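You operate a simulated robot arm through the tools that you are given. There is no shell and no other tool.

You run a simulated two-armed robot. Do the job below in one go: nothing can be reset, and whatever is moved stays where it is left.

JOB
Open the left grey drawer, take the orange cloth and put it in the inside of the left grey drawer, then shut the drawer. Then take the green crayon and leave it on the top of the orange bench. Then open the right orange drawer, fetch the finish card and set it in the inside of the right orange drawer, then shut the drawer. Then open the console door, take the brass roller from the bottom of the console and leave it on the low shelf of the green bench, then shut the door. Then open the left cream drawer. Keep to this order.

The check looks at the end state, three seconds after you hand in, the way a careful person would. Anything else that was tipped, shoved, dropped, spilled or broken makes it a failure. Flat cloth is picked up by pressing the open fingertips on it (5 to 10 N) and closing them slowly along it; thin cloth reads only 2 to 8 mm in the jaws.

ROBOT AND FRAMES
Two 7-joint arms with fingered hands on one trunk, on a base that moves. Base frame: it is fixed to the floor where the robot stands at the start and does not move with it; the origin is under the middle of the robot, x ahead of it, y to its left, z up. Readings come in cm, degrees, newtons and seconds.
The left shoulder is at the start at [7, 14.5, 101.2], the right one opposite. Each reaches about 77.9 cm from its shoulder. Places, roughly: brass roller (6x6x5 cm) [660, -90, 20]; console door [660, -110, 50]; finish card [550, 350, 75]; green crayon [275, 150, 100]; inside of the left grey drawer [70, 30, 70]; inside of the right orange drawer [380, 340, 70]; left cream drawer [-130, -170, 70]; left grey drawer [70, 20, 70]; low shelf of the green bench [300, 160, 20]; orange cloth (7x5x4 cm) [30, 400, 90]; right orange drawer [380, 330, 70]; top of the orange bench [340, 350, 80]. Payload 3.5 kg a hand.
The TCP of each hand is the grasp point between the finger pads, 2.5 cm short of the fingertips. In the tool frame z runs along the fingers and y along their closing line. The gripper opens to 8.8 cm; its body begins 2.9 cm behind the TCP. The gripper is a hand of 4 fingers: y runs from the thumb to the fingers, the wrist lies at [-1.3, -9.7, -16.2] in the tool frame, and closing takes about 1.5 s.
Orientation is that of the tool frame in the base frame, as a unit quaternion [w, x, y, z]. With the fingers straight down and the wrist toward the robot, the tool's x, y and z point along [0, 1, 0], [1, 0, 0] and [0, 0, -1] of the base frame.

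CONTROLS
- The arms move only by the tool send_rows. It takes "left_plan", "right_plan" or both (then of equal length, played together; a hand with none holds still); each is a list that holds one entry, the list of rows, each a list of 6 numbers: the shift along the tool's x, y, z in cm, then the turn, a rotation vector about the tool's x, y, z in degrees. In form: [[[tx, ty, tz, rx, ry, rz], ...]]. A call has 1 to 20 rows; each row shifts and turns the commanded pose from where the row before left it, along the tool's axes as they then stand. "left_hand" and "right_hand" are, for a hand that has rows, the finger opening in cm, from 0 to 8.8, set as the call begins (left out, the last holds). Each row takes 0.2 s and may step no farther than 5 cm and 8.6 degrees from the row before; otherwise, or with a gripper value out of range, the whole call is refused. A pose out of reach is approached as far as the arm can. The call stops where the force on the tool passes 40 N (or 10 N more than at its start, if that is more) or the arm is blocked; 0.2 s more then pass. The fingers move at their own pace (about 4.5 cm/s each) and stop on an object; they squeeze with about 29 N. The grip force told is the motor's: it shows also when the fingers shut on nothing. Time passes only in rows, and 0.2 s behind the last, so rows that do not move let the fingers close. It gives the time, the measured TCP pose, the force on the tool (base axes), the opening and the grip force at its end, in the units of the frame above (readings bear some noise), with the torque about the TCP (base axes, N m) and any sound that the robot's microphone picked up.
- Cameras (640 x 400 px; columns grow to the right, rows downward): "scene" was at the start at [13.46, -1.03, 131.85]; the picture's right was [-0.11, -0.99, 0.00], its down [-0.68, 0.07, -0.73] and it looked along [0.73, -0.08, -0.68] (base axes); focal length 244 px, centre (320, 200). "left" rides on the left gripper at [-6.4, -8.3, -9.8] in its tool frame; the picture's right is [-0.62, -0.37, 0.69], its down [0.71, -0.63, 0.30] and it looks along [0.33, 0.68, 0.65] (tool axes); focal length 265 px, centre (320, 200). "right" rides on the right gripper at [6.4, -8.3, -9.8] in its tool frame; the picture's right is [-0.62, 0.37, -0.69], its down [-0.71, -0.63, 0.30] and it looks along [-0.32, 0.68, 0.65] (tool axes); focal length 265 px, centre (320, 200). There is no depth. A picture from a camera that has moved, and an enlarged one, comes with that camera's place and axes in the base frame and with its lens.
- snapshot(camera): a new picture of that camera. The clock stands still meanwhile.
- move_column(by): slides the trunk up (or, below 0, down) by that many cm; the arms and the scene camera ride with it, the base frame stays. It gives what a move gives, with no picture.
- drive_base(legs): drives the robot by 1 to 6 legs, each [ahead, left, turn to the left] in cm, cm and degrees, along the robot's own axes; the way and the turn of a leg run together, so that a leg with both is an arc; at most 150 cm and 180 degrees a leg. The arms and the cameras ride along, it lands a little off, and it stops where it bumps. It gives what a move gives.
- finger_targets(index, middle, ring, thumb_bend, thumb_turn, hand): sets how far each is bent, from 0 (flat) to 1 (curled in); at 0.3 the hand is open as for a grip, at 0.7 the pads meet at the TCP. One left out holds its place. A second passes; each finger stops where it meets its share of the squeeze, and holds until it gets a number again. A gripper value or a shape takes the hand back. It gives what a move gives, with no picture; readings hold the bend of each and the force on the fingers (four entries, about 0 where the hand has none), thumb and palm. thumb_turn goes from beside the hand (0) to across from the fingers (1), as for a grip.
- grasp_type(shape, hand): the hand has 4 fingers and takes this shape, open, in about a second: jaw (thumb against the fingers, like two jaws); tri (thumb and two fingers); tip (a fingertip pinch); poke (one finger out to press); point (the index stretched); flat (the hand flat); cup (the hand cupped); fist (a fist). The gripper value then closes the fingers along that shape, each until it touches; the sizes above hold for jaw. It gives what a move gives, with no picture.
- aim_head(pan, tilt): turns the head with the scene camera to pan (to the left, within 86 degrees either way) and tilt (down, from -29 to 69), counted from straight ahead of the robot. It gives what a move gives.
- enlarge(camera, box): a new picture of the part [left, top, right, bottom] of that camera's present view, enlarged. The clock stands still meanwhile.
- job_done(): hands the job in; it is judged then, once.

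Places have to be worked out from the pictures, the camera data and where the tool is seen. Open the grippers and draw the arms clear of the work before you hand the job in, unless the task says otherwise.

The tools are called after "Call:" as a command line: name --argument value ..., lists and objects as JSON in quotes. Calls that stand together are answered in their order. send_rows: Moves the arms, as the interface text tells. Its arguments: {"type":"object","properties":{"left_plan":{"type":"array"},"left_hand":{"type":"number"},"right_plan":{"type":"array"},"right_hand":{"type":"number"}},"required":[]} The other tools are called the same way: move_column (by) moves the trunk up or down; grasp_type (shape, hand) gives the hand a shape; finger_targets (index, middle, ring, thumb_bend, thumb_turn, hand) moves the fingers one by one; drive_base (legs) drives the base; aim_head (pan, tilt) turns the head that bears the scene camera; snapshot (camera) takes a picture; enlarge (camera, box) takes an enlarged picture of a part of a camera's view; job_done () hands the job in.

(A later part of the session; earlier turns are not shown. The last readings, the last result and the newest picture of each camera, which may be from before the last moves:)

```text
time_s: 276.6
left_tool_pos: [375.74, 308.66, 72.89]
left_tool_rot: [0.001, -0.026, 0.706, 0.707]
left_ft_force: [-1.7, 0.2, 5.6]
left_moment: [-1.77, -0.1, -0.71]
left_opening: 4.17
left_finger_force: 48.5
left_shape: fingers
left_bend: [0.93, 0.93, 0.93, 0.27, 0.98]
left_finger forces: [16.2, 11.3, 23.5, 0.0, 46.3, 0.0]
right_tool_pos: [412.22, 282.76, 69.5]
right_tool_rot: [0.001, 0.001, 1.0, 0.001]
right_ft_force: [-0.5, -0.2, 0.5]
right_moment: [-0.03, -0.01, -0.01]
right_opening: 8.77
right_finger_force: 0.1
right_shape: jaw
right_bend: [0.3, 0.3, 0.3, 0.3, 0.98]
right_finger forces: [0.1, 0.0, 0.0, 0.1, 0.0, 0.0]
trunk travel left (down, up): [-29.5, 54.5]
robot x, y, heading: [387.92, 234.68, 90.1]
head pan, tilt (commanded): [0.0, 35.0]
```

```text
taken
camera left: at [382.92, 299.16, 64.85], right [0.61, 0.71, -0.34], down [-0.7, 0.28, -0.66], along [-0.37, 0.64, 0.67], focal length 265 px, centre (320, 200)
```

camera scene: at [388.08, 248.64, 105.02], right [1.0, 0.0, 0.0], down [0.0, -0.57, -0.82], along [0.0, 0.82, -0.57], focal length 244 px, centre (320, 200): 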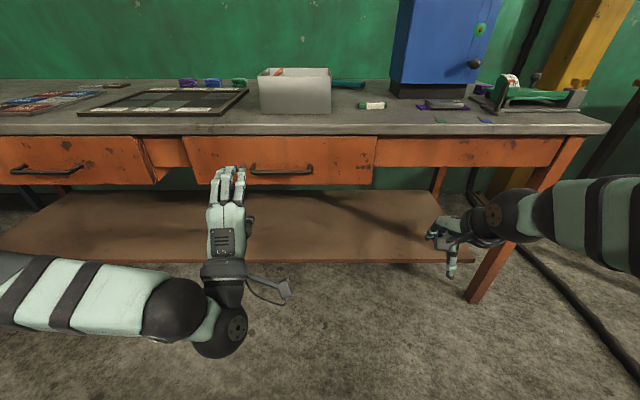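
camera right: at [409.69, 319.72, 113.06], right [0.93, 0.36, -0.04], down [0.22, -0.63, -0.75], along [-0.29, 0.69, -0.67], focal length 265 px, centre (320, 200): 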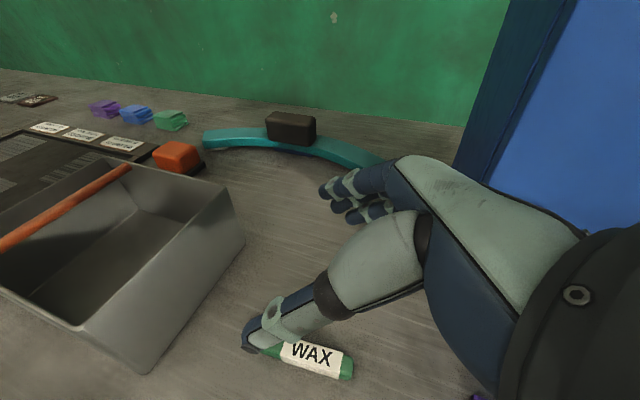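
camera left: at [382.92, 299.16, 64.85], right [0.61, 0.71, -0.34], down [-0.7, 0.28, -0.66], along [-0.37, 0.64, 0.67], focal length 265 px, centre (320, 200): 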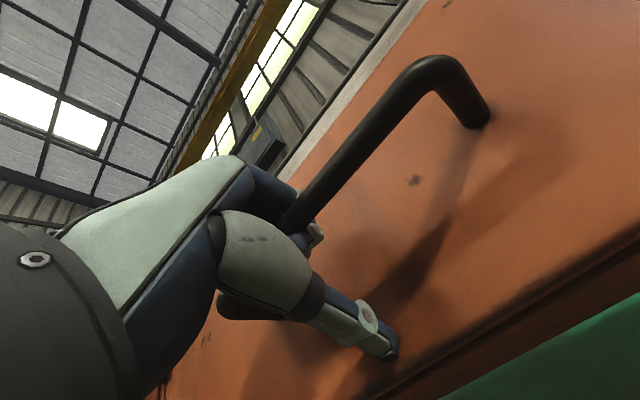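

Firm hook. I pull the drawer with the arm about 15 cm, keeping it straight.

Call:
send_rows --left_plan '[[[0.03, 0, -0.8, 0, 0, 0], [0.06, 0, -1.5, 0, 0, 0], [0.07, 0, -1.8, 0, 0, 0], [0.07, 0, -1.8, 0, 0, 0], [0.07, 0, -1.8, 0, 0, 0], [0.07, 0, -1.8, 0, 0, 0], [0.07, 0, -1.8, 0, 0, 0], [0.07, 0, -1.8, 0, 0, 0], [0.07, 0, -1.8, 0, 0, 0]]]'

Call:
snapshot --camera "scene"

```text
time_s: 278.6
left_tool_pos: [375.79, 293.74, 72.86]
left_tool_rot: [0.001, -0.028, 0.706, 0.707]
left_ft_force: [-2.0, -2.7, 5.0]
left_moment: [-1.85, -0.1, -0.72]
left_opening: 4.19
left_finger_force: 45.8
left_shape: fingers
left_bend: [0.94, 0.94, 0.93, 0.27, 0.98]
left_finger forces: [14.6, 10.1, 22.8, 0.1, 45.6, 0.0]
right_tool_pos: [412.17, 282.64, 69.5]
right_tool_rot: [0.0, 0.002, 1.0, 0.001]
right_ft_force: [0.1, 0.0, 0.2]
right_moment: [0.0, -0.03, -0.02]
right_opening: 8.78
right_finger_force: 0.2
right_shape: jaw
right_bend: [0.3, 0.3, 0.3, 0.3, 0.98]
right_finger forces: [0.0, 0.1, 0.0, 0.0, 0.0, 0.1]
trunk travel left (down, up): [-29.5, 54.5]
robot x, y, heading: [388.12, 234.94, 89.8]
head pan, tilt (commanded): [0.0, 35.0]
```

```text
taken
camera scene: at [388.1, 248.61, 105.03], right [1.0, 0.0, 0.0], down [0.0, -0.57, -0.82], along [0.0, 0.82, -0.57], focal length 244 px, centre (320, 200)
```

scene: 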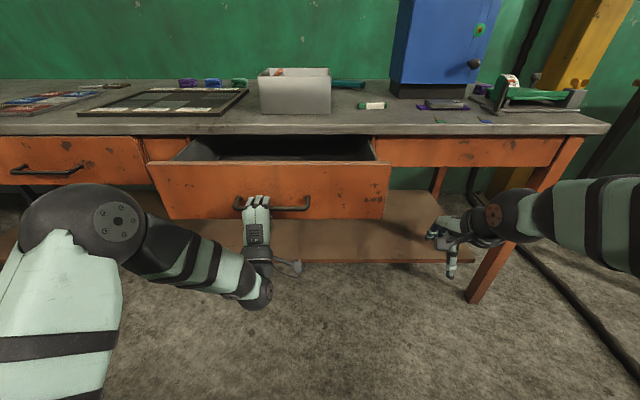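

The drawer slides well (15 cm). I back the base 9 cm to open it further, then release.

Call:
drive_base --legs '[[-9, 0, 0]]'

Call:
finger_targets --hand "left" --index 0.2 --middle 0.2 --ring 0.2

Call:
snapshot --camera "scene"

```text
time_s: 279.7
left_tool_pos: [375.59, 284.74, 72.83]
left_tool_rot: [0.002, -0.027, 0.706, 0.707]
left_ft_force: [-1.0, 1.1, 3.4]
left_moment: [-1.56, -0.04, -0.62]
left_opening: 4.23
left_finger_force: 43.1
left_shape: fingers
left_bend: [0.94, 0.95, 0.93, 0.26, 0.98]
left_finger forces: [14.2, 10.0, 22.4, 0.0, 38.9, 0.0]
right_tool_pos: [412.21, 273.7, 69.51]
right_tool_rot: [0.0, 0.002, 1.0, 0.001]
right_ft_force: [0.1, 0.9, 0.2]
right_moment: [-0.02, 0.02, -0.01]
right_opening: 8.77
right_finger_force: 0.0
right_shape: jaw
right_bend: [0.3, 0.3, 0.3, 0.3, 0.98]
right_finger forces: [0.0, 0.1, 0.0, 0.0, 0.1, 0.0]
trunk travel left (down, up): [-29.5, 54.5]
robot x, y, heading: [387.94, 225.68, 89.5]
head pan, tilt (commanded): [0.0, 35.0]
```

```text
time_s: 280.7
left_tool_pos: [375.67, 284.83, 72.85]
left_tool_rot: [0.002, -0.026, 0.706, 0.707]
left_ft_force: [0.1, -0.6, -0.2]
left_moment: [0.02, 0.01, -0.01]
left_opening: 9.71
left_finger_force: 0.0
left_shape: fingers
left_bend: [0.2, 0.2, 0.2, 0.3, 0.98]
left_finger forces: [0.0, 0.1, 0.0, 0.0, 0.0, 0.1]
right_tool_pos: [412.16, 273.7, 69.43]
right_tool_rot: [0.0, 0.002, 1.0, 0.0]
right_ft_force: [0.0, 0.5, 1.2]
right_moment: [0.02, 0.03, 0.01]
right_opening: 8.77
right_finger_force: 0.1
right_shape: jaw
right_bend: [0.3, 0.3, 0.3, 0.3, 0.98]
right_finger forces: [0.0, 0.0, 0.0, 0.0, 0.1, 0.0]
trunk travel left (down, up): [-29.5, 54.5]
robot x, y, heading: [387.74, 225.88, 89.7]
head pan, tilt (commanded): [0.0, 35.0]
```

```text
taken
camera scene: at [388.07, 239.67, 105.02], right [1.0, 0.0, 0.0], down [0.0, -0.57, -0.82], along [0.0, 0.82, -0.57], focal length 244 px, centre (320, 200)
```

scene: 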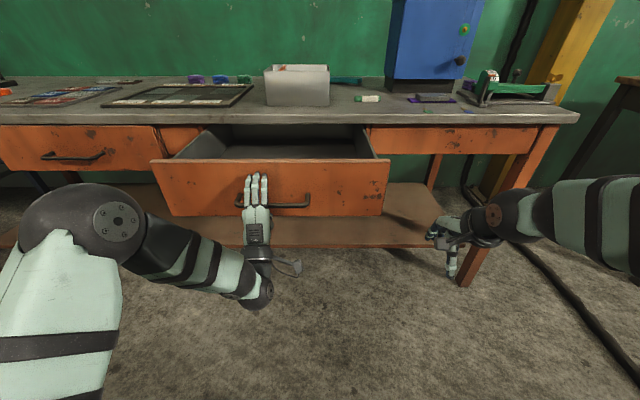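

The drawer is 24 cm open. I slip the left hand off the bar by backing 4 cm plus a short arm retraction.

Call:
drive_base --legs '[[-4, 0, 0]]'

Call:
send_rows --left_plan '[[[0, 0, -1, 0, 0, 0], [0, 0, -1, 0, 0, 0]]]'

Call:
snapshot --camera "left"

```text
time_s: 281.6
left_tool_pos: [375.63, 280.78, 72.93]
left_tool_rot: [0.002, -0.028, 0.706, 0.708]
left_ft_force: [0.0, 0.5, -0.3]
left_moment: [-0.02, 0.0, 0.04]
left_opening: 9.71
left_finger_force: 0.1
left_shape: fingers
left_bend: [0.2, 0.2, 0.2, 0.3, 0.98]
left_finger forces: [0.0, 0.0, 0.1, 0.0, 0.0, 0.0]
right_tool_pos: [412.07, 269.77, 69.65]
right_tool_rot: [0.0, 0.002, 1.0, 0.001]
right_ft_force: [-0.4, -0.1, -0.3]
right_moment: [0.02, 0.02, 0.02]
right_opening: 8.79
right_finger_force: 0.0
right_shape: jaw
right_bend: [0.3, 0.3, 0.3, 0.3, 0.98]
right_finger forces: [0.0, 0.0, 0.1, 0.0, 0.0, 0.1]
trunk travel left (down, up): [-29.5, 54.5]
robot x, y, heading: [387.67, 222.08, 89.6]
head pan, tilt (commanded): [0.0, 35.0]
```

```text
time_s: 282.1
left_tool_pos: [375.88, 278.9, 72.96]
left_tool_rot: [0.002, -0.027, 0.706, 0.708]
left_ft_force: [0.3, -0.3, 0.0]
left_moment: [-0.02, -0.01, -0.04]
left_opening: 9.72
left_finger_force: 0.2
left_shape: fingers
left_bend: [0.2, 0.2, 0.2, 0.3, 0.98]
left_finger forces: [0.0, 0.0, 0.1, 0.0, 0.0, 0.0]
right_tool_pos: [412.18, 269.92, 69.52]
right_tool_rot: [0.0, 0.0, 1.0, 0.001]
right_ft_force: [0.2, 0.5, 0.1]
right_moment: [-0.03, 0.04, 0.02]
right_opening: 8.75
right_finger_force: 0.0
right_shape: jaw
right_bend: [0.3, 0.3, 0.3, 0.3, 0.98]
right_finger forces: [0.0, 0.1, 0.0, 0.0, 0.0, 0.1]
trunk travel left (down, up): [-29.5, 54.5]
robot x, y, heading: [387.59, 221.95, 90.0]
head pan, tilt (commanded): [0.0, 35.0]
```

```text
taken
camera left: at [382.9, 269.33, 64.84], right [0.61, 0.72, -0.34], down [-0.7, 0.28, -0.66], along [-0.37, 0.64, 0.67], focal length 265 px, centre (320, 200)
```

left: 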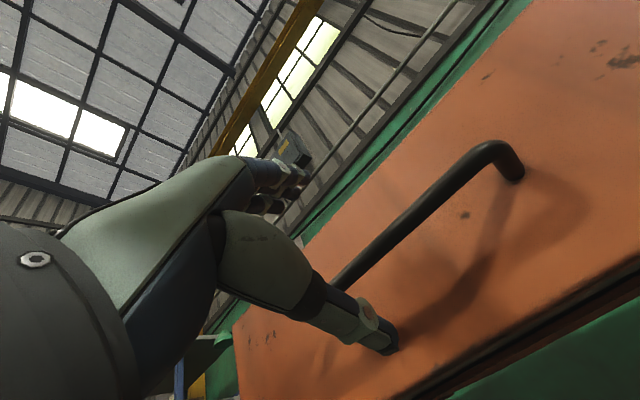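

The left hand is clear of the handle. I raise the trunk again and strafe right along the aisle toward the finish card's table.

Call:
move_column --by 40

Call:
drive_base --legs '[[0, -60, 0], [14, 0, 0], [0, -50, 0]]'

Call:
aim_head --pan -10 --tilt 25

Call:
snapshot --camera "scene"

```text
time_s: 286.0
left_tool_pos: [375.79, 278.9, 112.97]
left_tool_rot: [0.001, -0.027, 0.706, 0.707]
left_ft_force: [0.5, -0.3, -0.1]
left_moment: [0.03, -0.01, -0.03]
left_opening: 9.72
left_finger_force: 0.1
left_shape: fingers
left_bend: [0.2, 0.2, 0.2, 0.3, 0.98]
left_finger forces: [0.0, 0.1, 0.0, 0.1, 0.1, 0.0]
right_tool_pos: [412.03, 270.01, 109.4]
right_tool_rot: [-0.001, 0.002, 1.0, 0.002]
right_ft_force: [0.1, -0.3, -0.3]
right_moment: [0.02, 0.0, -0.04]
right_opening: 8.75
right_finger_force: 0.1
right_shape: jaw
right_bend: [0.3, 0.3, 0.3, 0.3, 0.98]
right_finger forces: [0.0, 0.0, 0.0, 0.1, 0.0, 0.0]
trunk travel left (down, up): [-69.5, 14.5]
robot x, y, heading: [387.88, 222.23, 89.6]
head pan, tilt (commanded): [0.0, 35.0]
```

```text
time_s: 292.9
left_tool_pos: [486.66, 293.02, 112.85]
left_tool_rot: [0.001, -0.026, 0.706, 0.707]
left_ft_force: [-1.1, -0.6, 0.2]
left_moment: [0.01, 0.03, 0.02]
left_opening: 9.72
left_finger_force: 0.0
left_shape: fingers
left_bend: [0.2, 0.2, 0.2, 0.3, 0.98]
left_finger forces: [0.0, 0.0, 0.0, 0.1, 0.0, 0.0]
right_tool_pos: [523.11, 284.05, 109.39]
right_tool_rot: [0.0, 0.001, 1.0, 0.001]
right_ft_force: [-0.2, 0.1, -0.6]
right_moment: [0.0, 0.01, -0.03]
right_opening: 8.79
right_finger_force: 0.0
right_shape: jaw
right_bend: [0.3, 0.3, 0.3, 0.3, 0.98]
right_finger forces: [0.1, 0.0, 0.0, 0.0, 0.0, 0.0]
trunk travel left (down, up): [-69.5, 14.5]
robot x, y, heading: [498.78, 235.94, 90.0]
head pan, tilt (commanded): [0.0, 35.0]
```

```text
time_s: 293.6
left_tool_pos: [486.82, 293.0, 112.95]
left_tool_rot: [0.0, -0.027, 0.706, 0.707]
left_ft_force: [-0.3, -0.3, -0.5]
left_moment: [0.01, -0.03, 0.02]
left_opening: 9.7
left_finger_force: 0.1
left_shape: fingers
left_bend: [0.2, 0.2, 0.2, 0.3, 0.98]
left_finger forces: [0.0, 0.0, 0.1, 0.1, 0.1, 0.0]
right_tool_pos: [523.13, 283.85, 109.5]
right_tool_rot: [0.0, 0.001, 1.0, 0.0]
right_ft_force: [0.0, 0.2, 0.2]
right_moment: [0.02, 0.01, 0.02]
right_opening: 8.78
right_finger_force: 0.0
right_shape: jaw
right_bend: [0.3, 0.3, 0.3, 0.3, 0.98]
right_finger forces: [0.0, 0.0, 0.0, 0.0, 0.0, 0.0]
trunk travel left (down, up): [-69.5, 14.5]
robot x, y, heading: [499.12, 236.62, 89.8]
head pan, tilt (commanded): [-10.0, 25.0]
```

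```text
taken
camera scene: at [500.67, 250.11, 146.59], right [0.98, -0.18, 0.0], down [-0.07, -0.42, -0.91], along [0.16, 0.89, -0.42], focal length 244 px, centre (320, 200)
```

scene: 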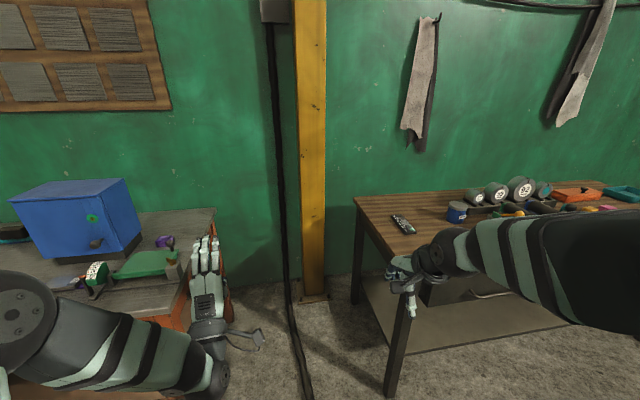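

The brown table comes into view with a small flat item near its left front. I zoom in.

Call:
enlarge --camera "scene" --box '[340, 170, 500, 270]'

Call:
enlarge --camera "scene" --box '[440, 160, 640, 285]'

```text
4.00 times, centred on (420, 220) of scene
camera zoom: at [500.67, 250.11, 146.59], right [0.98, -0.18, 0.0], down [-0.07, -0.42, -0.91], along [0.16, 0.89, -0.42], focal length 974 px, centre (-80, 120)
```

zoom: 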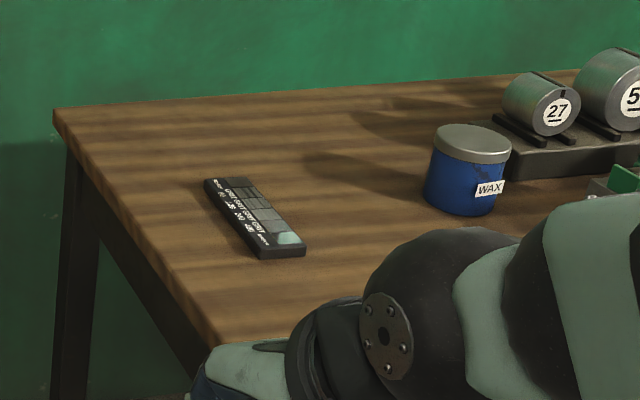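

```text
3.20 times, centred on (540, 222) of scene
camera zoom: at [500.67, 250.11, 146.59], right [0.98, -0.18, 0.0], down [-0.07, -0.42, -0.91], along [0.16, 0.89, -0.42], focal length 779 px, centre (-384, 128)
```

zoom: 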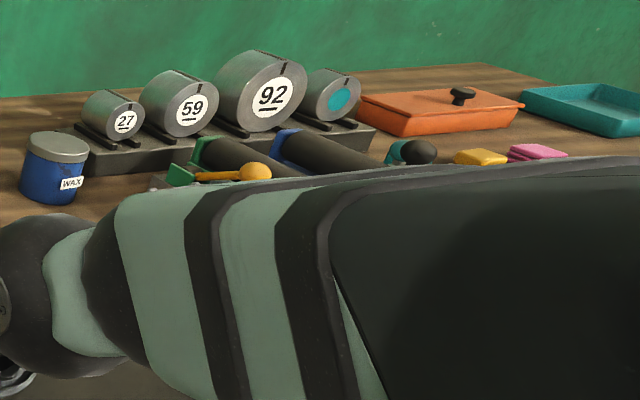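

The finish card is a dark strip about 18×5.5 cm lying front-to-back near [566, 356, 78]. I move in front of that table.

Call:
drive_base --legs '[[0, -46, 0], [40, 0, 0]]'

Call:
aim_head --pan -10 --tilt 40

Call:
snapshot --camera "scene"

Call:
snapshot --camera "right"

```text
time_s: 298.5
left_tool_pos: [533.07, 333.02, 113.01]
left_tool_rot: [0.003, -0.025, 0.706, 0.708]
left_ft_force: [1.0, 0.5, 0.7]
left_moment: [-0.01, -0.03, 0.0]
left_opening: 9.7
left_finger_force: 0.0
left_shape: fingers
left_bend: [0.2, 0.2, 0.2, 0.3, 0.98]
left_finger forces: [0.1, 0.1, 0.1, 0.0, 0.0, 0.0]
right_tool_pos: [569.39, 323.7, 109.4]
right_tool_rot: [0.0, 0.004, 1.0, 0.001]
right_ft_force: [0.5, 0.1, 0.7]
right_moment: [0.02, 0.01, -0.02]
right_opening: 8.77
right_finger_force: 0.0
right_shape: jaw
right_bend: [0.3, 0.3, 0.3, 0.3, 0.98]
right_finger forces: [0.0, 0.1, 0.0, 0.1, 0.0, 0.0]
trunk travel left (down, up): [-69.5, 14.5]
robot x, y, heading: [544.87, 276.15, 89.9]
head pan, tilt (commanded): [-10.0, 25.0]
```

```text
time_s: 299.2
left_tool_pos: [533.09, 333.13, 112.92]
left_tool_rot: [0.003, -0.026, 0.706, 0.707]
left_ft_force: [0.0, 0.5, 0.1]
left_moment: [0.01, -0.02, -0.01]
left_opening: 9.71
left_finger_force: 0.0
left_shape: fingers
left_bend: [0.2, 0.2, 0.2, 0.3, 0.98]
left_finger forces: [0.0, 0.1, 0.0, 0.0, 0.0, 0.0]
right_tool_pos: [569.3, 323.9, 109.44]
right_tool_rot: [-0.001, 0.003, 1.0, 0.001]
right_ft_force: [-0.2, -0.3, -0.2]
right_moment: [0.03, -0.01, 0.0]
right_opening: 8.77
right_finger_force: 0.1
right_shape: jaw
right_bend: [0.3, 0.3, 0.3, 0.3, 0.98]
right_finger forces: [0.0, 0.0, 0.0, 0.1, 0.0, 0.0]
trunk travel left (down, up): [-69.5, 14.5]
robot x, y, heading: [544.94, 275.86, 89.8]
head pan, tilt (commanded): [-10.0, 40.0]
```

```text
taken
camera scene: at [546.67, 289.49, 144.27], right [0.98, -0.18, 0.0], down [-0.12, -0.63, -0.77], along [0.14, 0.75, -0.64], focal length 244 px, centre (320, 200)
```

scene: 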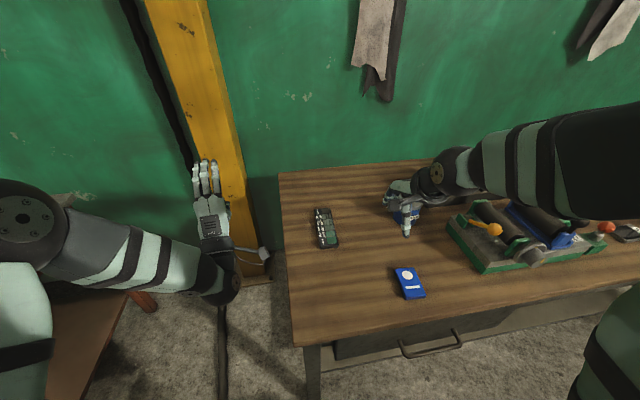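

```text
taken
camera right: at [562.77, 315.67, 119.29], right [0.62, 0.36, 0.69], down [0.71, -0.63, -0.31], along [0.33, 0.68, -0.65], focal length 265 px, centre (320, 200)
```

right: 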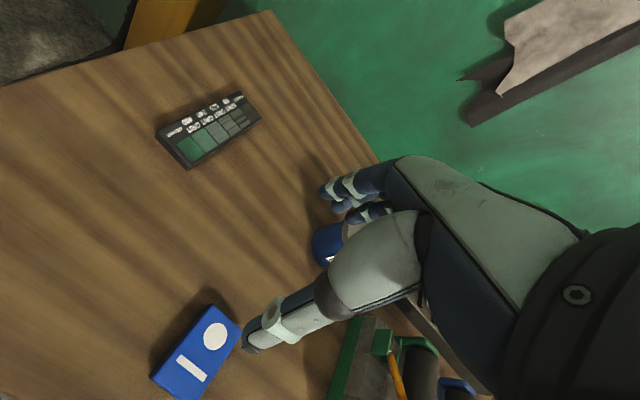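

There's also a blue flat item nearer the edge. I zoom on both to be sure which is the "finish card".

Call:
enlarge --camera "right" --box '[140, 80, 284, 170]'

Call:
enlarge --camera "scene" --box '[290, 200, 354, 240]'

Call:
enlarge --camera "scene" --box '[376, 255, 456, 305]'

```text
4.44 times, centred on (212, 125) of right
camera zoom: at [562.77, 315.67, 119.29], right [0.62, 0.36, 0.69], down [0.71, -0.63, -0.31], along [0.33, 0.68, -0.65], focal length 1180 px, centre (800, 533)
```

zoom: 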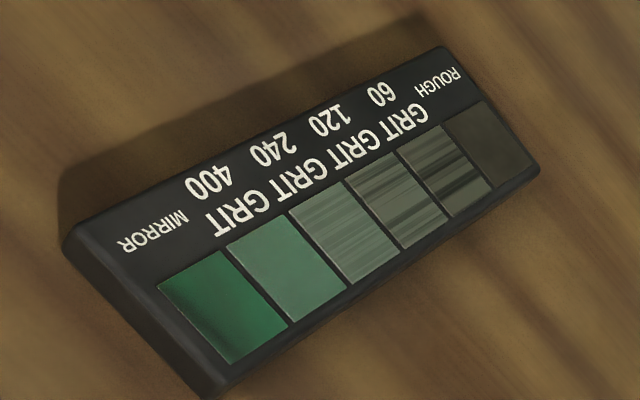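

```text
10.00 times, centred on (322, 220) of scene
camera zoom: at [546.67, 289.49, 144.27], right [0.98, -0.18, 0.0], down [-0.12, -0.63, -0.77], along [0.14, 0.75, -0.64], focal length 2435 px, centre (300, 0)
```

zoom: 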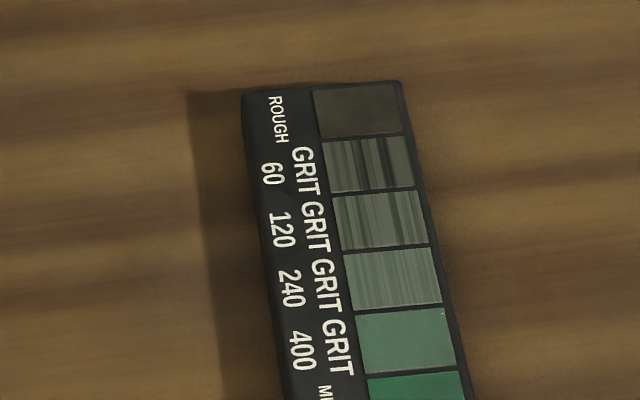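

```text
8.00 times, centred on (416, 280) of scene
camera zoom: at [546.67, 289.49, 144.27], right [0.98, -0.18, 0.0], down [-0.12, -0.63, -0.77], along [0.14, 0.75, -0.64], focal length 1948 px, centre (-448, -440)
```

zoom: 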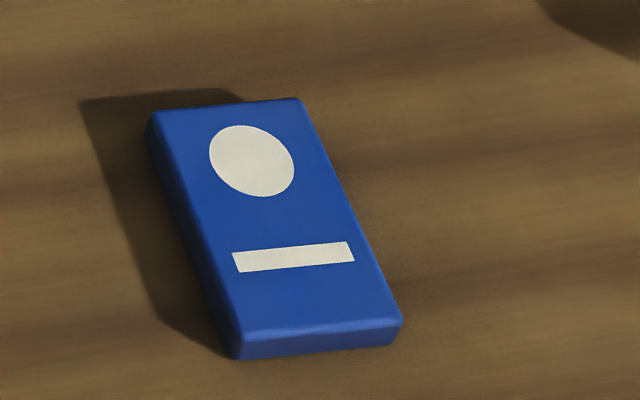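

It's the dark grit-comparison strip (rough→mirror): the finish card, centred about [558, 344.4, 86] and aligned front-to-back. I yaw the right hand 90° so it can pinch across the 5.6 cm width.

Call:
send_rows --right_plan '[[[0, 0, 0, 0, 0, -8.2], [0, 0, 0, 0, 0, -8.2], [0, 0, 0, 0, 0, -8.2], [0, 0, 0, 0, 0, -8.2], [0, 0, 0, 0, 0, -8.2], [0, 0, 0, 0, 0, -8.2], [0, 0, 0, 0, 0, -8.2], [0, 0, 0, 0, 0, -8.2], [0, 0, 0, 0, 0, -8.2], [0, 0, 0, 0, 0, -8.2], [0, 0, 0, 0, 0, -8.2]]]'

Call:
snapshot --camera "scene"

Call:
snapshot --camera "right"

```text
time_s: 301.6
left_tool_pos: [533.08, 333.2, 112.87]
left_tool_rot: [0.003, -0.024, 0.707, 0.707]
left_ft_force: [0.0, -0.8, 0.7]
left_moment: [0.01, -0.01, -0.03]
left_opening: 9.71
left_finger_force: 0.0
left_shape: fingers
left_bend: [0.2, 0.2, 0.2, 0.3, 0.98]
left_finger forces: [0.0, 0.0, 0.1, 0.0, 0.0, 0.0]
right_tool_pos: [569.46, 323.92, 109.29]
right_tool_rot: [-0.001, -0.707, 0.707, 0.002]
right_ft_force: [-0.5, -0.2, 0.7]
right_moment: [0.02, 0.01, 0.02]
right_opening: 8.78
right_finger_force: 0.1
right_shape: jaw
right_bend: [0.3, 0.3, 0.3, 0.3, 0.98]
right_finger forces: [0.1, 0.0, 0.1, 0.1, 0.0, 0.1]
trunk travel left (down, up): [-69.5, 14.5]
robot x, y, heading: [544.67, 276.25, 89.5]
head pan, tilt (commanded): [-10.0, 40.0]
```

```text
taken
camera scene: at [546.72, 289.55, 144.26], right [0.98, -0.18, 0.0], down [-0.12, -0.63, -0.77], along [0.14, 0.75, -0.64], focal length 244 px, centre (320, 200)
```

scene: 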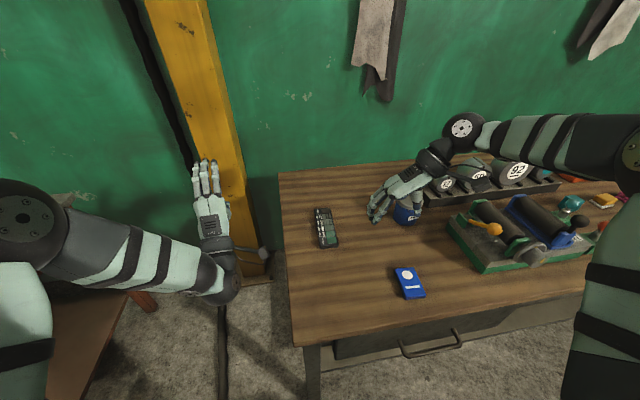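

```text
taken
camera right: at [577.63, 317.57, 119.23], right [-0.37, 0.62, 0.69], down [0.63, 0.71, -0.3], along [-0.68, 0.33, -0.65], focal length 265 px, centre (320, 200)
```

right: 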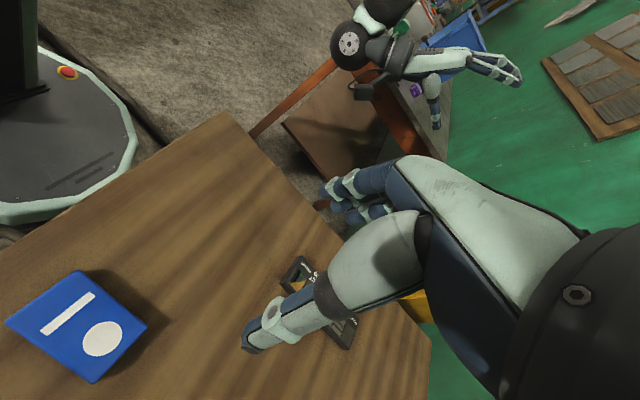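

Yaw done. I step forward 9 cm and bring the hand over the card, still high.

Call:
drive_base --legs '[[9, 0, 0]]'

Call:
send_rows --right_plan '[[[-2.9, 2.8, 0, 0, 0, 0], [-2.9, 2.8, 0, 0, 0, 0], [-2.9, 2.8, 0, 0, 0, 0], [-2.9, 2.8, 0, 0, 0, 0]]]'

Call:
snapshot --camera "scene"

Call:
snapshot --camera "right"

```text
time_s: 302.7
left_tool_pos: [533.37, 341.78, 112.89]
left_tool_rot: [0.004, -0.025, 0.706, 0.708]
left_ft_force: [0.2, 0.0, -0.2]
left_moment: [0.0, 0.0, -0.02]
left_opening: 9.71
left_finger_force: 0.1
left_shape: fingers
left_bend: [0.2, 0.2, 0.2, 0.3, 0.98]
left_finger forces: [0.0, 0.1, 0.0, 0.0, 0.0, 0.0]
right_tool_pos: [569.54, 332.61, 109.49]
right_tool_rot: [0.002, -0.705, 0.709, 0.001]
right_ft_force: [0.0, -0.1, 0.5]
right_moment: [0.02, -0.01, -0.02]
right_opening: 8.76
right_finger_force: 0.0
right_shape: jaw
right_bend: [0.3, 0.3, 0.3, 0.3, 0.98]
right_finger forces: [0.0, 0.1, 0.0, 0.0, 0.0, 0.0]
trunk travel left (down, up): [-69.5, 14.5]
robot x, y, heading: [544.95, 285.26, 89.4]
head pan, tilt (commanded): [-10.0, 40.0]
```

```text
time_s: 303.7
left_tool_pos: [533.11, 341.96, 112.75]
left_tool_rot: [0.003, -0.025, 0.707, 0.707]
left_ft_force: [-0.1, 0.4, 0.3]
left_moment: [0.02, 0.01, -0.03]
left_opening: 9.72
left_finger_force: 0.1
left_shape: fingers
left_bend: [0.2, 0.2, 0.2, 0.3, 0.98]
left_finger forces: [0.0, 0.0, 0.0, 0.0, 0.0, 0.1]
right_tool_pos: [558.28, 344.18, 109.36]
right_tool_rot: [0.001, -0.705, 0.709, 0.001]
right_ft_force: [-0.5, 0.1, -1.0]
right_moment: [-0.01, -0.02, -0.03]
right_opening: 8.76
right_finger_force: 0.0
right_shape: jaw
right_bend: [0.3, 0.3, 0.3, 0.3, 0.98]
right_finger forces: [0.0, 0.0, 0.0, 0.1, 0.0, 0.0]
trunk travel left (down, up): [-69.5, 14.5]
robot x, y, heading: [545.14, 284.96, 89.8]
head pan, tilt (commanded): [-10.0, 40.0]
```

```text
taken
camera scene: at [546.61, 298.39, 144.25], right [0.98, -0.18, 0.0], down [-0.12, -0.63, -0.77], along [0.14, 0.75, -0.64], focal length 244 px, centre (320, 200)
```

scene: 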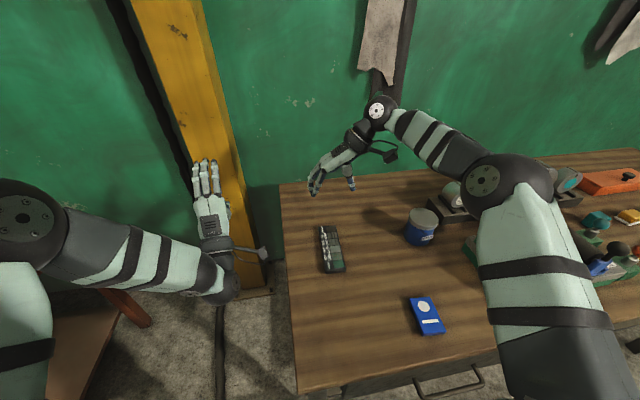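

```text
taken
camera right: at [566.39, 337.82, 119.23], right [-0.37, 0.62, 0.69], down [0.63, 0.71, -0.3], along [-0.68, 0.33, -0.65], focal length 265 px, centre (320, 200)
```

right: 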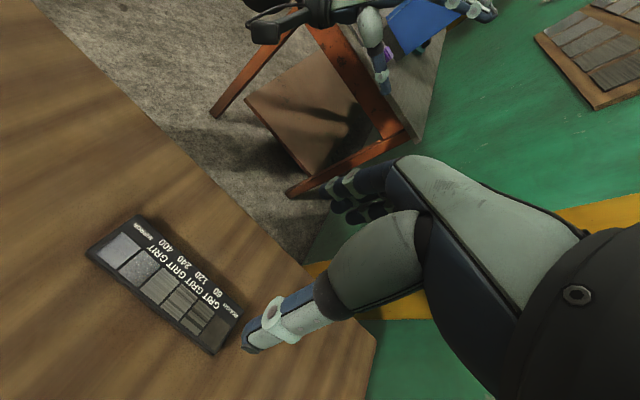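

The hand is centred over the card (card corners triangulate to centre [558.3, 344.4]). I descend to z≈92 and check.

Call:
send_rows --right_plan '[[[-0.1, 0, 4, 0, 0, 0], [-0.1, 0, 4, 0, 0, 0], [0, 0, 4, 0, 0, 0], [0, 0, 3, 0, 0, 0], [0, 0, 2, 0, 0, 0]]]'

Call:
snapshot --camera "right"

Call:
enlarge --camera "scene" --box '[270, 170, 430, 270]'

```text
time_s: 304.9
left_tool_pos: [533.34, 341.94, 112.95]
left_tool_rot: [0.003, -0.026, 0.706, 0.707]
left_ft_force: [0.1, -0.8, 0.2]
left_moment: [0.01, 0.0, 0.03]
left_opening: 9.69
left_finger_force: 0.0
left_shape: fingers
left_bend: [0.2, 0.2, 0.2, 0.3, 0.98]
left_finger forces: [0.0, 0.1, 0.1, 0.0, 0.0, 0.0]
right_tool_pos: [558.34, 344.51, 92.37]
right_tool_rot: [0.0, -0.706, 0.708, 0.001]
right_ft_force: [0.3, -0.4, 0.6]
right_moment: [-0.01, -0.01, -0.01]
right_opening: 8.77
right_finger_force: 0.0
right_shape: jaw
right_bend: [0.3, 0.3, 0.3, 0.3, 0.98]
right_finger forces: [0.0, 0.0, 0.0, 0.1, 0.0, 0.0]
trunk travel left (down, up): [-69.5, 14.5]
robot x, y, heading: [545.18, 284.92, 89.6]
head pan, tilt (commanded): [-10.0, 40.0]
```

```text
taken
camera right: at [566.51, 338.11, 102.17], right [-0.37, 0.62, 0.69], down [0.63, 0.71, -0.3], along [-0.68, 0.33, -0.65], focal length 265 px, centre (320, 200)
```

right: 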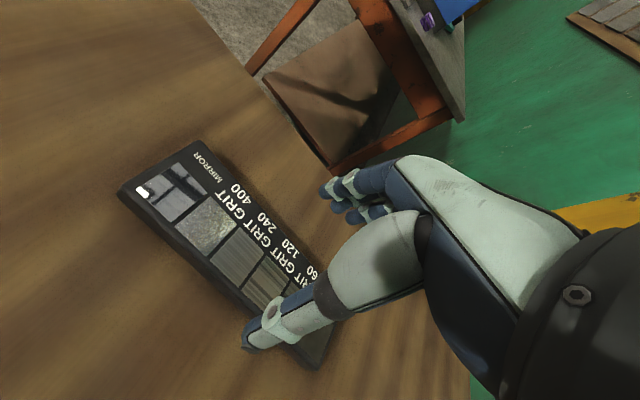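

```text
4.00 times, centred on (350, 220) of scene
camera zoom: at [546.77, 298.26, 144.26], right [0.98, -0.18, 0.0], down [-0.12, -0.63, -0.77], along [0.14, 0.75, -0.64], focal length 974 px, centre (200, 120)
```

zoom: 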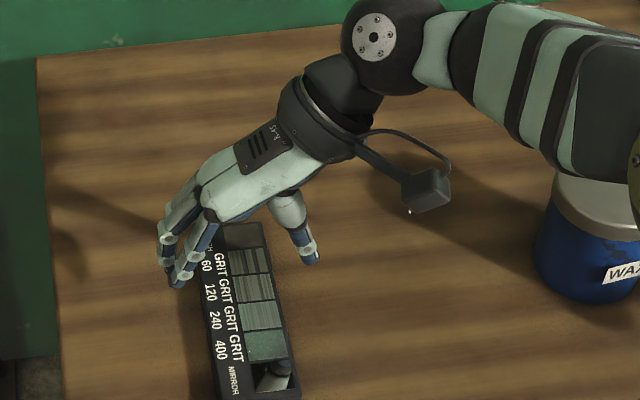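

Alignment holds (card spans y 335.8–353, x 555.7–561). I go down in small steps to fingertip contact with the table.

Call:
send_rows --right_plan '[[[0, 0, 1.5, 0, 0, 0], [0, 0, 1.2, 0, 0, 0], [0, 0, 0.8, 0, 0, 0]]]'

Call:
send_rows --right_plan '[[[0, 0, 0.4, 0, 0, 0], [0, 0, 0.3, 0, 0, 0]]]'

Call:
snapshot --camera "right"

Call:
enlarge --camera "scene" --box '[270, 170, 430, 270]'

```text
time_s: 305.7
left_tool_pos: [533.14, 341.91, 112.8]
left_tool_rot: [0.003, -0.025, 0.706, 0.707]
left_ft_force: [-0.5, -0.1, 0.8]
left_moment: [-0.01, -0.06, -0.01]
left_opening: 9.71
left_finger_force: 0.1
left_shape: fingers
left_bend: [0.2, 0.2, 0.2, 0.3, 0.98]
left_finger forces: [0.1, 0.1, 0.0, 0.1, 0.0, 0.0]
right_tool_pos: [558.34, 344.47, 89.03]
right_tool_rot: [0.001, -0.705, 0.709, 0.0]
right_ft_force: [-0.2, -0.8, 0.1]
right_moment: [-0.02, -0.01, 0.02]
right_opening: 8.79
right_finger_force: 0.0
right_shape: jaw
right_bend: [0.3, 0.3, 0.3, 0.3, 0.98]
right_finger forces: [0.0, 0.0, 0.1, 0.0, 0.0, 0.0]
trunk travel left (down, up): [-69.5, 14.5]
robot x, y, heading: [544.59, 284.94, 89.9]
head pan, tilt (commanded): [-10.0, 40.0]
```

```text
time_s: 306.3
left_tool_pos: [533.23, 341.86, 112.84]
left_tool_rot: [0.003, -0.026, 0.706, 0.707]
left_ft_force: [1.0, -0.1, -0.2]
left_moment: [0.0, -0.01, -0.01]
left_opening: 9.71
left_finger_force: 0.0
left_shape: fingers
left_bend: [0.2, 0.2, 0.2, 0.3, 0.98]
left_finger forces: [0.1, 0.0, 0.0, 0.1, 0.0, 0.0]
right_tool_pos: [558.37, 344.43, 88.28]
right_tool_rot: [0.001, -0.705, 0.709, 0.0]
right_ft_force: [-0.5, -0.7, 1.5]
right_moment: [0.03, 0.01, -0.02]
right_opening: 8.76
right_finger_force: 0.1
right_shape: jaw
right_bend: [0.3, 0.3, 0.3, 0.3, 0.98]
right_finger forces: [0.0, 0.0, 0.0, 0.0, 0.0, 0.1]
trunk travel left (down, up): [-69.5, 14.5]
robot x, y, heading: [545.21, 285.32, 89.4]
head pan, tilt (commanded): [-10.0, 40.0]
```

```text
taken
camera right: at [566.54, 338.12, 98.11], right [-0.37, 0.62, 0.69], down [0.63, 0.71, -0.3], along [-0.68, 0.33, -0.65], focal length 265 px, centre (320, 200)
```

right: 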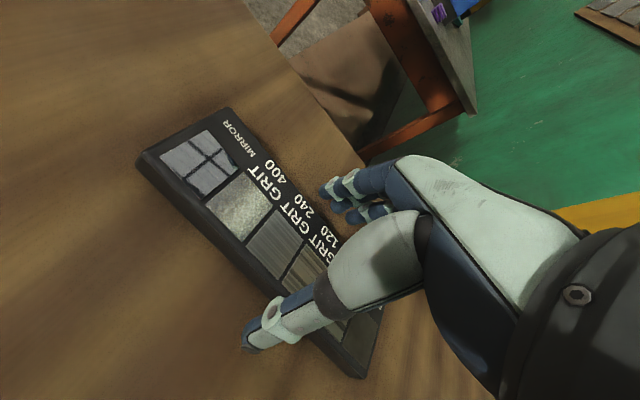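

```text
4.00 times, centred on (350, 220) of scene
camera zoom: at [546.76, 298.24, 144.26], right [0.98, -0.18, 0.0], down [-0.12, -0.63, -0.77], along [0.14, 0.75, -0.64], focal length 974 px, centre (200, 120)
```

zoom: 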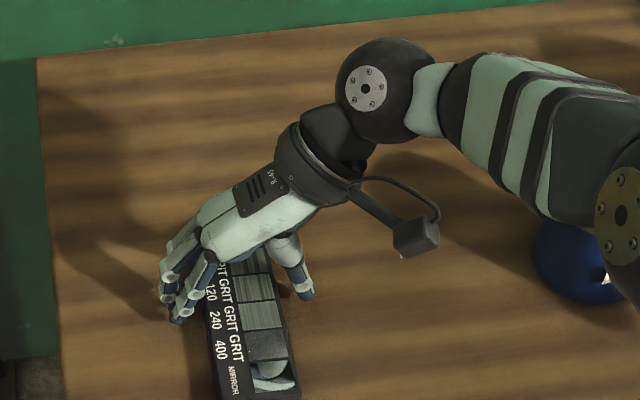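

No contact yet at z=88.3. I continue down in 0.3 cm steps.

Call:
send_rows --right_plan '[[[0, 0, 0.3, 0, 0, 0], [0, 0, 0.3, 0, 0, 0]]]'

Call:
send_rows --right_plan '[[[0, 0, 0.25, 0, 0, 0], [0, 0, 0, 0, 0, 0]]]'

Call:
send_rows --right_plan '[[[0, 0, 0.25, 0, 0, 0], [0, 0, 0, 0, 0, 0]]]'

```text
time_s: 306.9
left_tool_pos: [533.1, 341.98, 112.92]
left_tool_rot: [0.003, -0.024, 0.706, 0.707]
left_ft_force: [1.2, -0.2, 0.2]
left_moment: [0.0, -0.05, -0.01]
left_opening: 9.7
left_finger_force: 0.1
left_shape: fingers
left_bend: [0.2, 0.2, 0.2, 0.3, 0.98]
left_finger forces: [0.1, 0.0, 0.0, 0.1, 0.1, 0.1]
right_tool_pos: [558.44, 344.46, 87.73]
right_tool_rot: [0.0, -0.706, 0.708, 0.0]
right_ft_force: [0.4, -0.2, 0.4]
right_moment: [0.04, -0.02, 0.01]
right_opening: 8.77
right_finger_force: 0.0
right_shape: jaw
right_bend: [0.3, 0.3, 0.3, 0.3, 0.98]
right_finger forces: [0.0, 0.0, 0.0, 0.0, 0.1, 0.1]
trunk travel left (down, up): [-69.5, 14.5]
robot x, y, heading: [545.24, 285.06, 89.5]
head pan, tilt (commanded): [-10.0, 40.0]
```

```text
time_s: 307.5
left_tool_pos: [533.2, 341.81, 112.9]
left_tool_rot: [0.003, -0.026, 0.706, 0.708]
left_ft_force: [0.7, -0.1, 1.1]
left_moment: [-0.02, -0.01, 0.0]
left_opening: 9.71
left_finger_force: 0.1
left_shape: fingers
left_bend: [0.2, 0.2, 0.2, 0.3, 0.98]
left_finger forces: [0.0, 0.0, 0.0, 0.1, 0.0, 0.1]
right_tool_pos: [558.45, 344.55, 87.51]
right_tool_rot: [0.0, -0.706, 0.709, 0.002]
right_ft_force: [0.2, 0.9, 2.8]
right_moment: [0.02, 0.12, 0.0]
right_opening: 8.79
right_finger_force: 0.1
right_shape: jaw
right_bend: [0.3, 0.3, 0.3, 0.3, 0.98]
right_finger forces: [0.1, 2.5, 0.1, 0.1, 0.1, 0.1]
trunk travel left (down, up): [-69.5, 14.5]
robot x, y, heading: [544.78, 284.77, 89.4]
head pan, tilt (commanded): [-10.0, 40.0]
```

```text
time_s: 308.1
left_tool_pos: [533.26, 341.82, 112.96]
left_tool_rot: [0.003, -0.025, 0.706, 0.708]
left_ft_force: [-0.5, 0.1, -0.6]
left_moment: [0.0, 0.0, 0.0]
left_opening: 9.73
left_finger_force: 0.1
left_shape: fingers
left_bend: [0.2, 0.2, 0.2, 0.3, 0.98]
left_finger forces: [0.1, 0.1, 0.0, 0.0, 0.0, 0.0]
right_tool_pos: [558.36, 344.62, 87.47]
right_tool_rot: [0.002, -0.705, 0.709, 0.003]
right_ft_force: [1.3, 0.1, 12.6]
right_moment: [0.09, 0.6, -0.03]
right_opening: 8.66
right_finger_force: 0.1
right_shape: jaw
right_bend: [0.3, 0.3, 0.3, 0.3, 0.98]
right_finger forces: [0.0, 11.5, 0.1, 0.0, 0.0, 0.1]
trunk travel left (down, up): [-69.5, 14.5]
robot x, y, heading: [544.88, 285.21, 89.7]
head pan, tilt (commanded): [-10.0, 40.0]
```

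Fingertips touch the table (middle finger 11 N). I raise 0.3 cm and close on the card's edges.

Call:
send_rows --right_plan '[[[0, 0, -0.35, 0, 0, 0]]]'

Call:
send_rows --right_plan '[[[0, 0, 0, 0, 0, 0], [0, 0, 0, 0, 0, 0], [0, 0, 0, 0, 0, 0], [0, 0, 0, 0, 0, 0], [0, 0, 0, 0, 0, 0], [0, 0, 0, 0, 0, 0]]]' --right_hand 3.5

Call:
snapshot --camera "right"

Call:
enlarge --camera "scene" --box '[270, 170, 430, 270]'

```text
time_s: 308.5
left_tool_pos: [533.22, 341.8, 112.83]
left_tool_rot: [0.004, -0.026, 0.706, 0.708]
left_ft_force: [0.6, -0.7, -0.6]
left_moment: [-0.01, -0.01, -0.02]
left_opening: 9.73
left_finger_force: 0.0
left_shape: fingers
left_bend: [0.2, 0.2, 0.2, 0.3, 0.98]
left_finger forces: [0.0, 0.1, 0.0, 0.0, 0.1, 0.1]
right_tool_pos: [558.41, 344.52, 87.47]
right_tool_rot: [0.0, -0.705, 0.709, 0.0]
right_ft_force: [1.6, 0.6, 3.1]
right_moment: [0.04, 0.2, -0.04]
right_opening: 8.74
right_finger_force: 0.1
right_shape: jaw
right_bend: [0.3, 0.3, 0.3, 0.3, 0.98]
right_finger forces: [0.0, 3.7, 0.0, 0.0, 0.1, 0.1]
trunk travel left (down, up): [-69.5, 14.5]
robot x, y, heading: [545.19, 285.15, 89.4]
head pan, tilt (commanded): [-10.0, 40.0]
```

```text
time_s: 309.9
left_tool_pos: [533.34, 341.96, 112.95]
left_tool_rot: [0.003, -0.026, 0.706, 0.708]
left_ft_force: [-0.8, -0.1, 0.4]
left_moment: [0.0, -0.03, -0.03]
left_opening: 9.72
left_finger_force: 0.0
left_shape: fingers
left_bend: [0.2, 0.2, 0.2, 0.3, 0.98]
left_finger forces: [0.0, 0.1, 0.0, 0.0, 0.0, 0.1]
right_tool_pos: [558.42, 344.59, 87.59]
right_tool_rot: [0.0, -0.705, 0.709, 0.001]
right_ft_force: [-1.2, -0.2, 0.7]
right_moment: [0.0, 0.0, 0.03]
right_opening: 5.19
right_finger_force: 28.6
right_shape: jaw
right_bend: [0.29, 0.4, 0.38, 0.66, 1.0]
right_finger forces: [15.8, 8.0, 3.6, 0.1, 26.5, 0.1]
trunk travel left (down, up): [-69.5, 14.5]
robot x, y, heading: [545.0, 284.9, 89.5]
head pan, tilt (commanded): [-10.0, 40.0]
```

```text
taken
camera right: at [566.57, 338.16, 97.43], right [-0.37, 0.62, 0.69], down [0.63, 0.71, -0.3], along [-0.68, 0.33, -0.65], focal length 265 px, centre (320, 200)
```

right: 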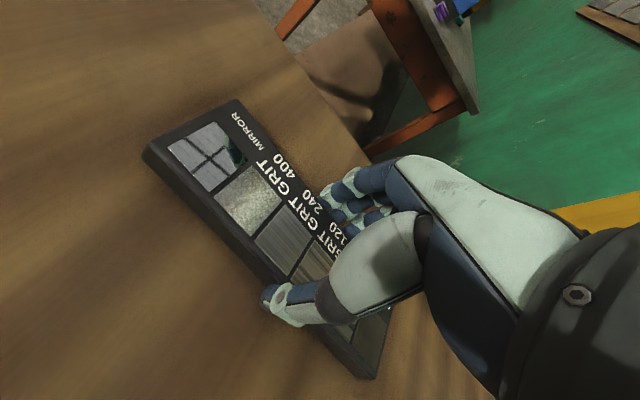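

```text
4.00 times, centred on (350, 220) of scene
camera zoom: at [546.75, 298.22, 144.26], right [0.98, -0.18, 0.0], down [-0.12, -0.63, -0.77], along [0.14, 0.75, -0.64], focal length 974 px, centre (200, 120)
```

zoom: 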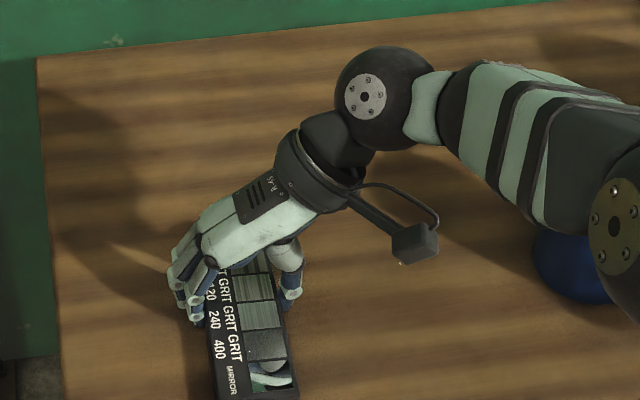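

The card is pinched across its width (5.2 cm, 29 N). I lift it slowly.

Call:
send_rows --right_plan '[[[0, 0, -0.5, 0, 0, 0], [0, 0, -1, 0, 0, 0], [0, 0, -1.5, 0, 0, 0], [0, 0, -2, 0, 0, 0], [0, 0, -2, 0, 0, 0]]]'

Call:
snapshot --camera "right"

Call:
enlarge --camera "scene" --box '[270, 150, 430, 250]'

```text
time_s: 311.1
left_tool_pos: [533.09, 341.81, 112.97]
left_tool_rot: [0.004, -0.023, 0.706, 0.708]
left_ft_force: [0.1, 0.5, 0.1]
left_moment: [-0.04, 0.02, 0.01]
left_opening: 9.71
left_finger_force: 0.0
left_shape: fingers
left_bend: [0.2, 0.2, 0.2, 0.3, 0.98]
left_finger forces: [0.1, 0.0, 0.0, 0.1, 0.1, 0.1]
right_tool_pos: [558.37, 344.29, 94.39]
right_tool_rot: [0.001, -0.706, 0.708, 0.001]
right_ft_force: [0.6, 0.0, -1.7]
right_moment: [0.01, 0.0, 0.01]
right_opening: 5.18
right_finger_force: 28.8
right_shape: jaw
right_bend: [0.29, 0.4, 0.38, 0.66, 1.0]
right_finger forces: [15.8, 7.4, 3.6, 0.1, 26.7, 0.1]
trunk travel left (down, up): [-69.5, 14.5]
robot x, y, heading: [545.33, 284.98, 89.4]
head pan, tilt (commanded): [-10.0, 40.0]
```

```text
taken
camera right: at [566.55, 337.95, 104.28], right [-0.37, 0.62, 0.69], down [0.63, 0.71, -0.3], along [-0.68, 0.33, -0.65], focal length 265 px, centre (320, 200)
```

right: 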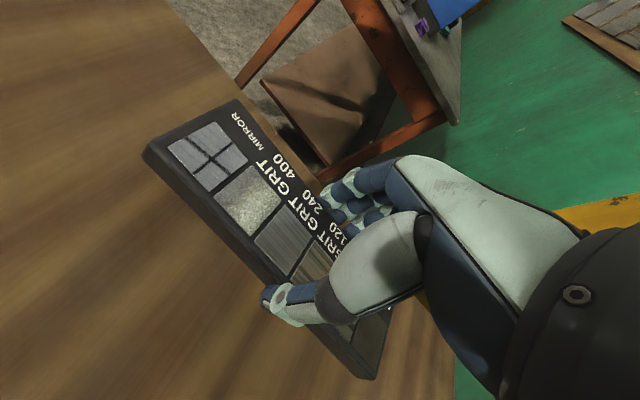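

```text
4.00 times, centred on (350, 200) of scene
camera zoom: at [546.74, 298.19, 144.27], right [0.98, -0.18, 0.0], down [-0.12, -0.63, -0.77], along [0.14, 0.75, -0.64], focal length 974 px, centre (200, 200)
```

zoom: 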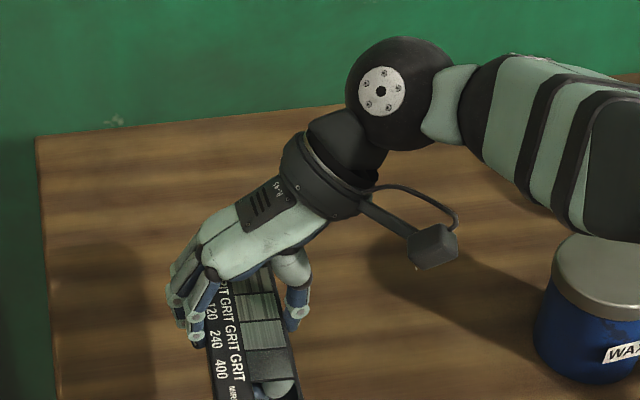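

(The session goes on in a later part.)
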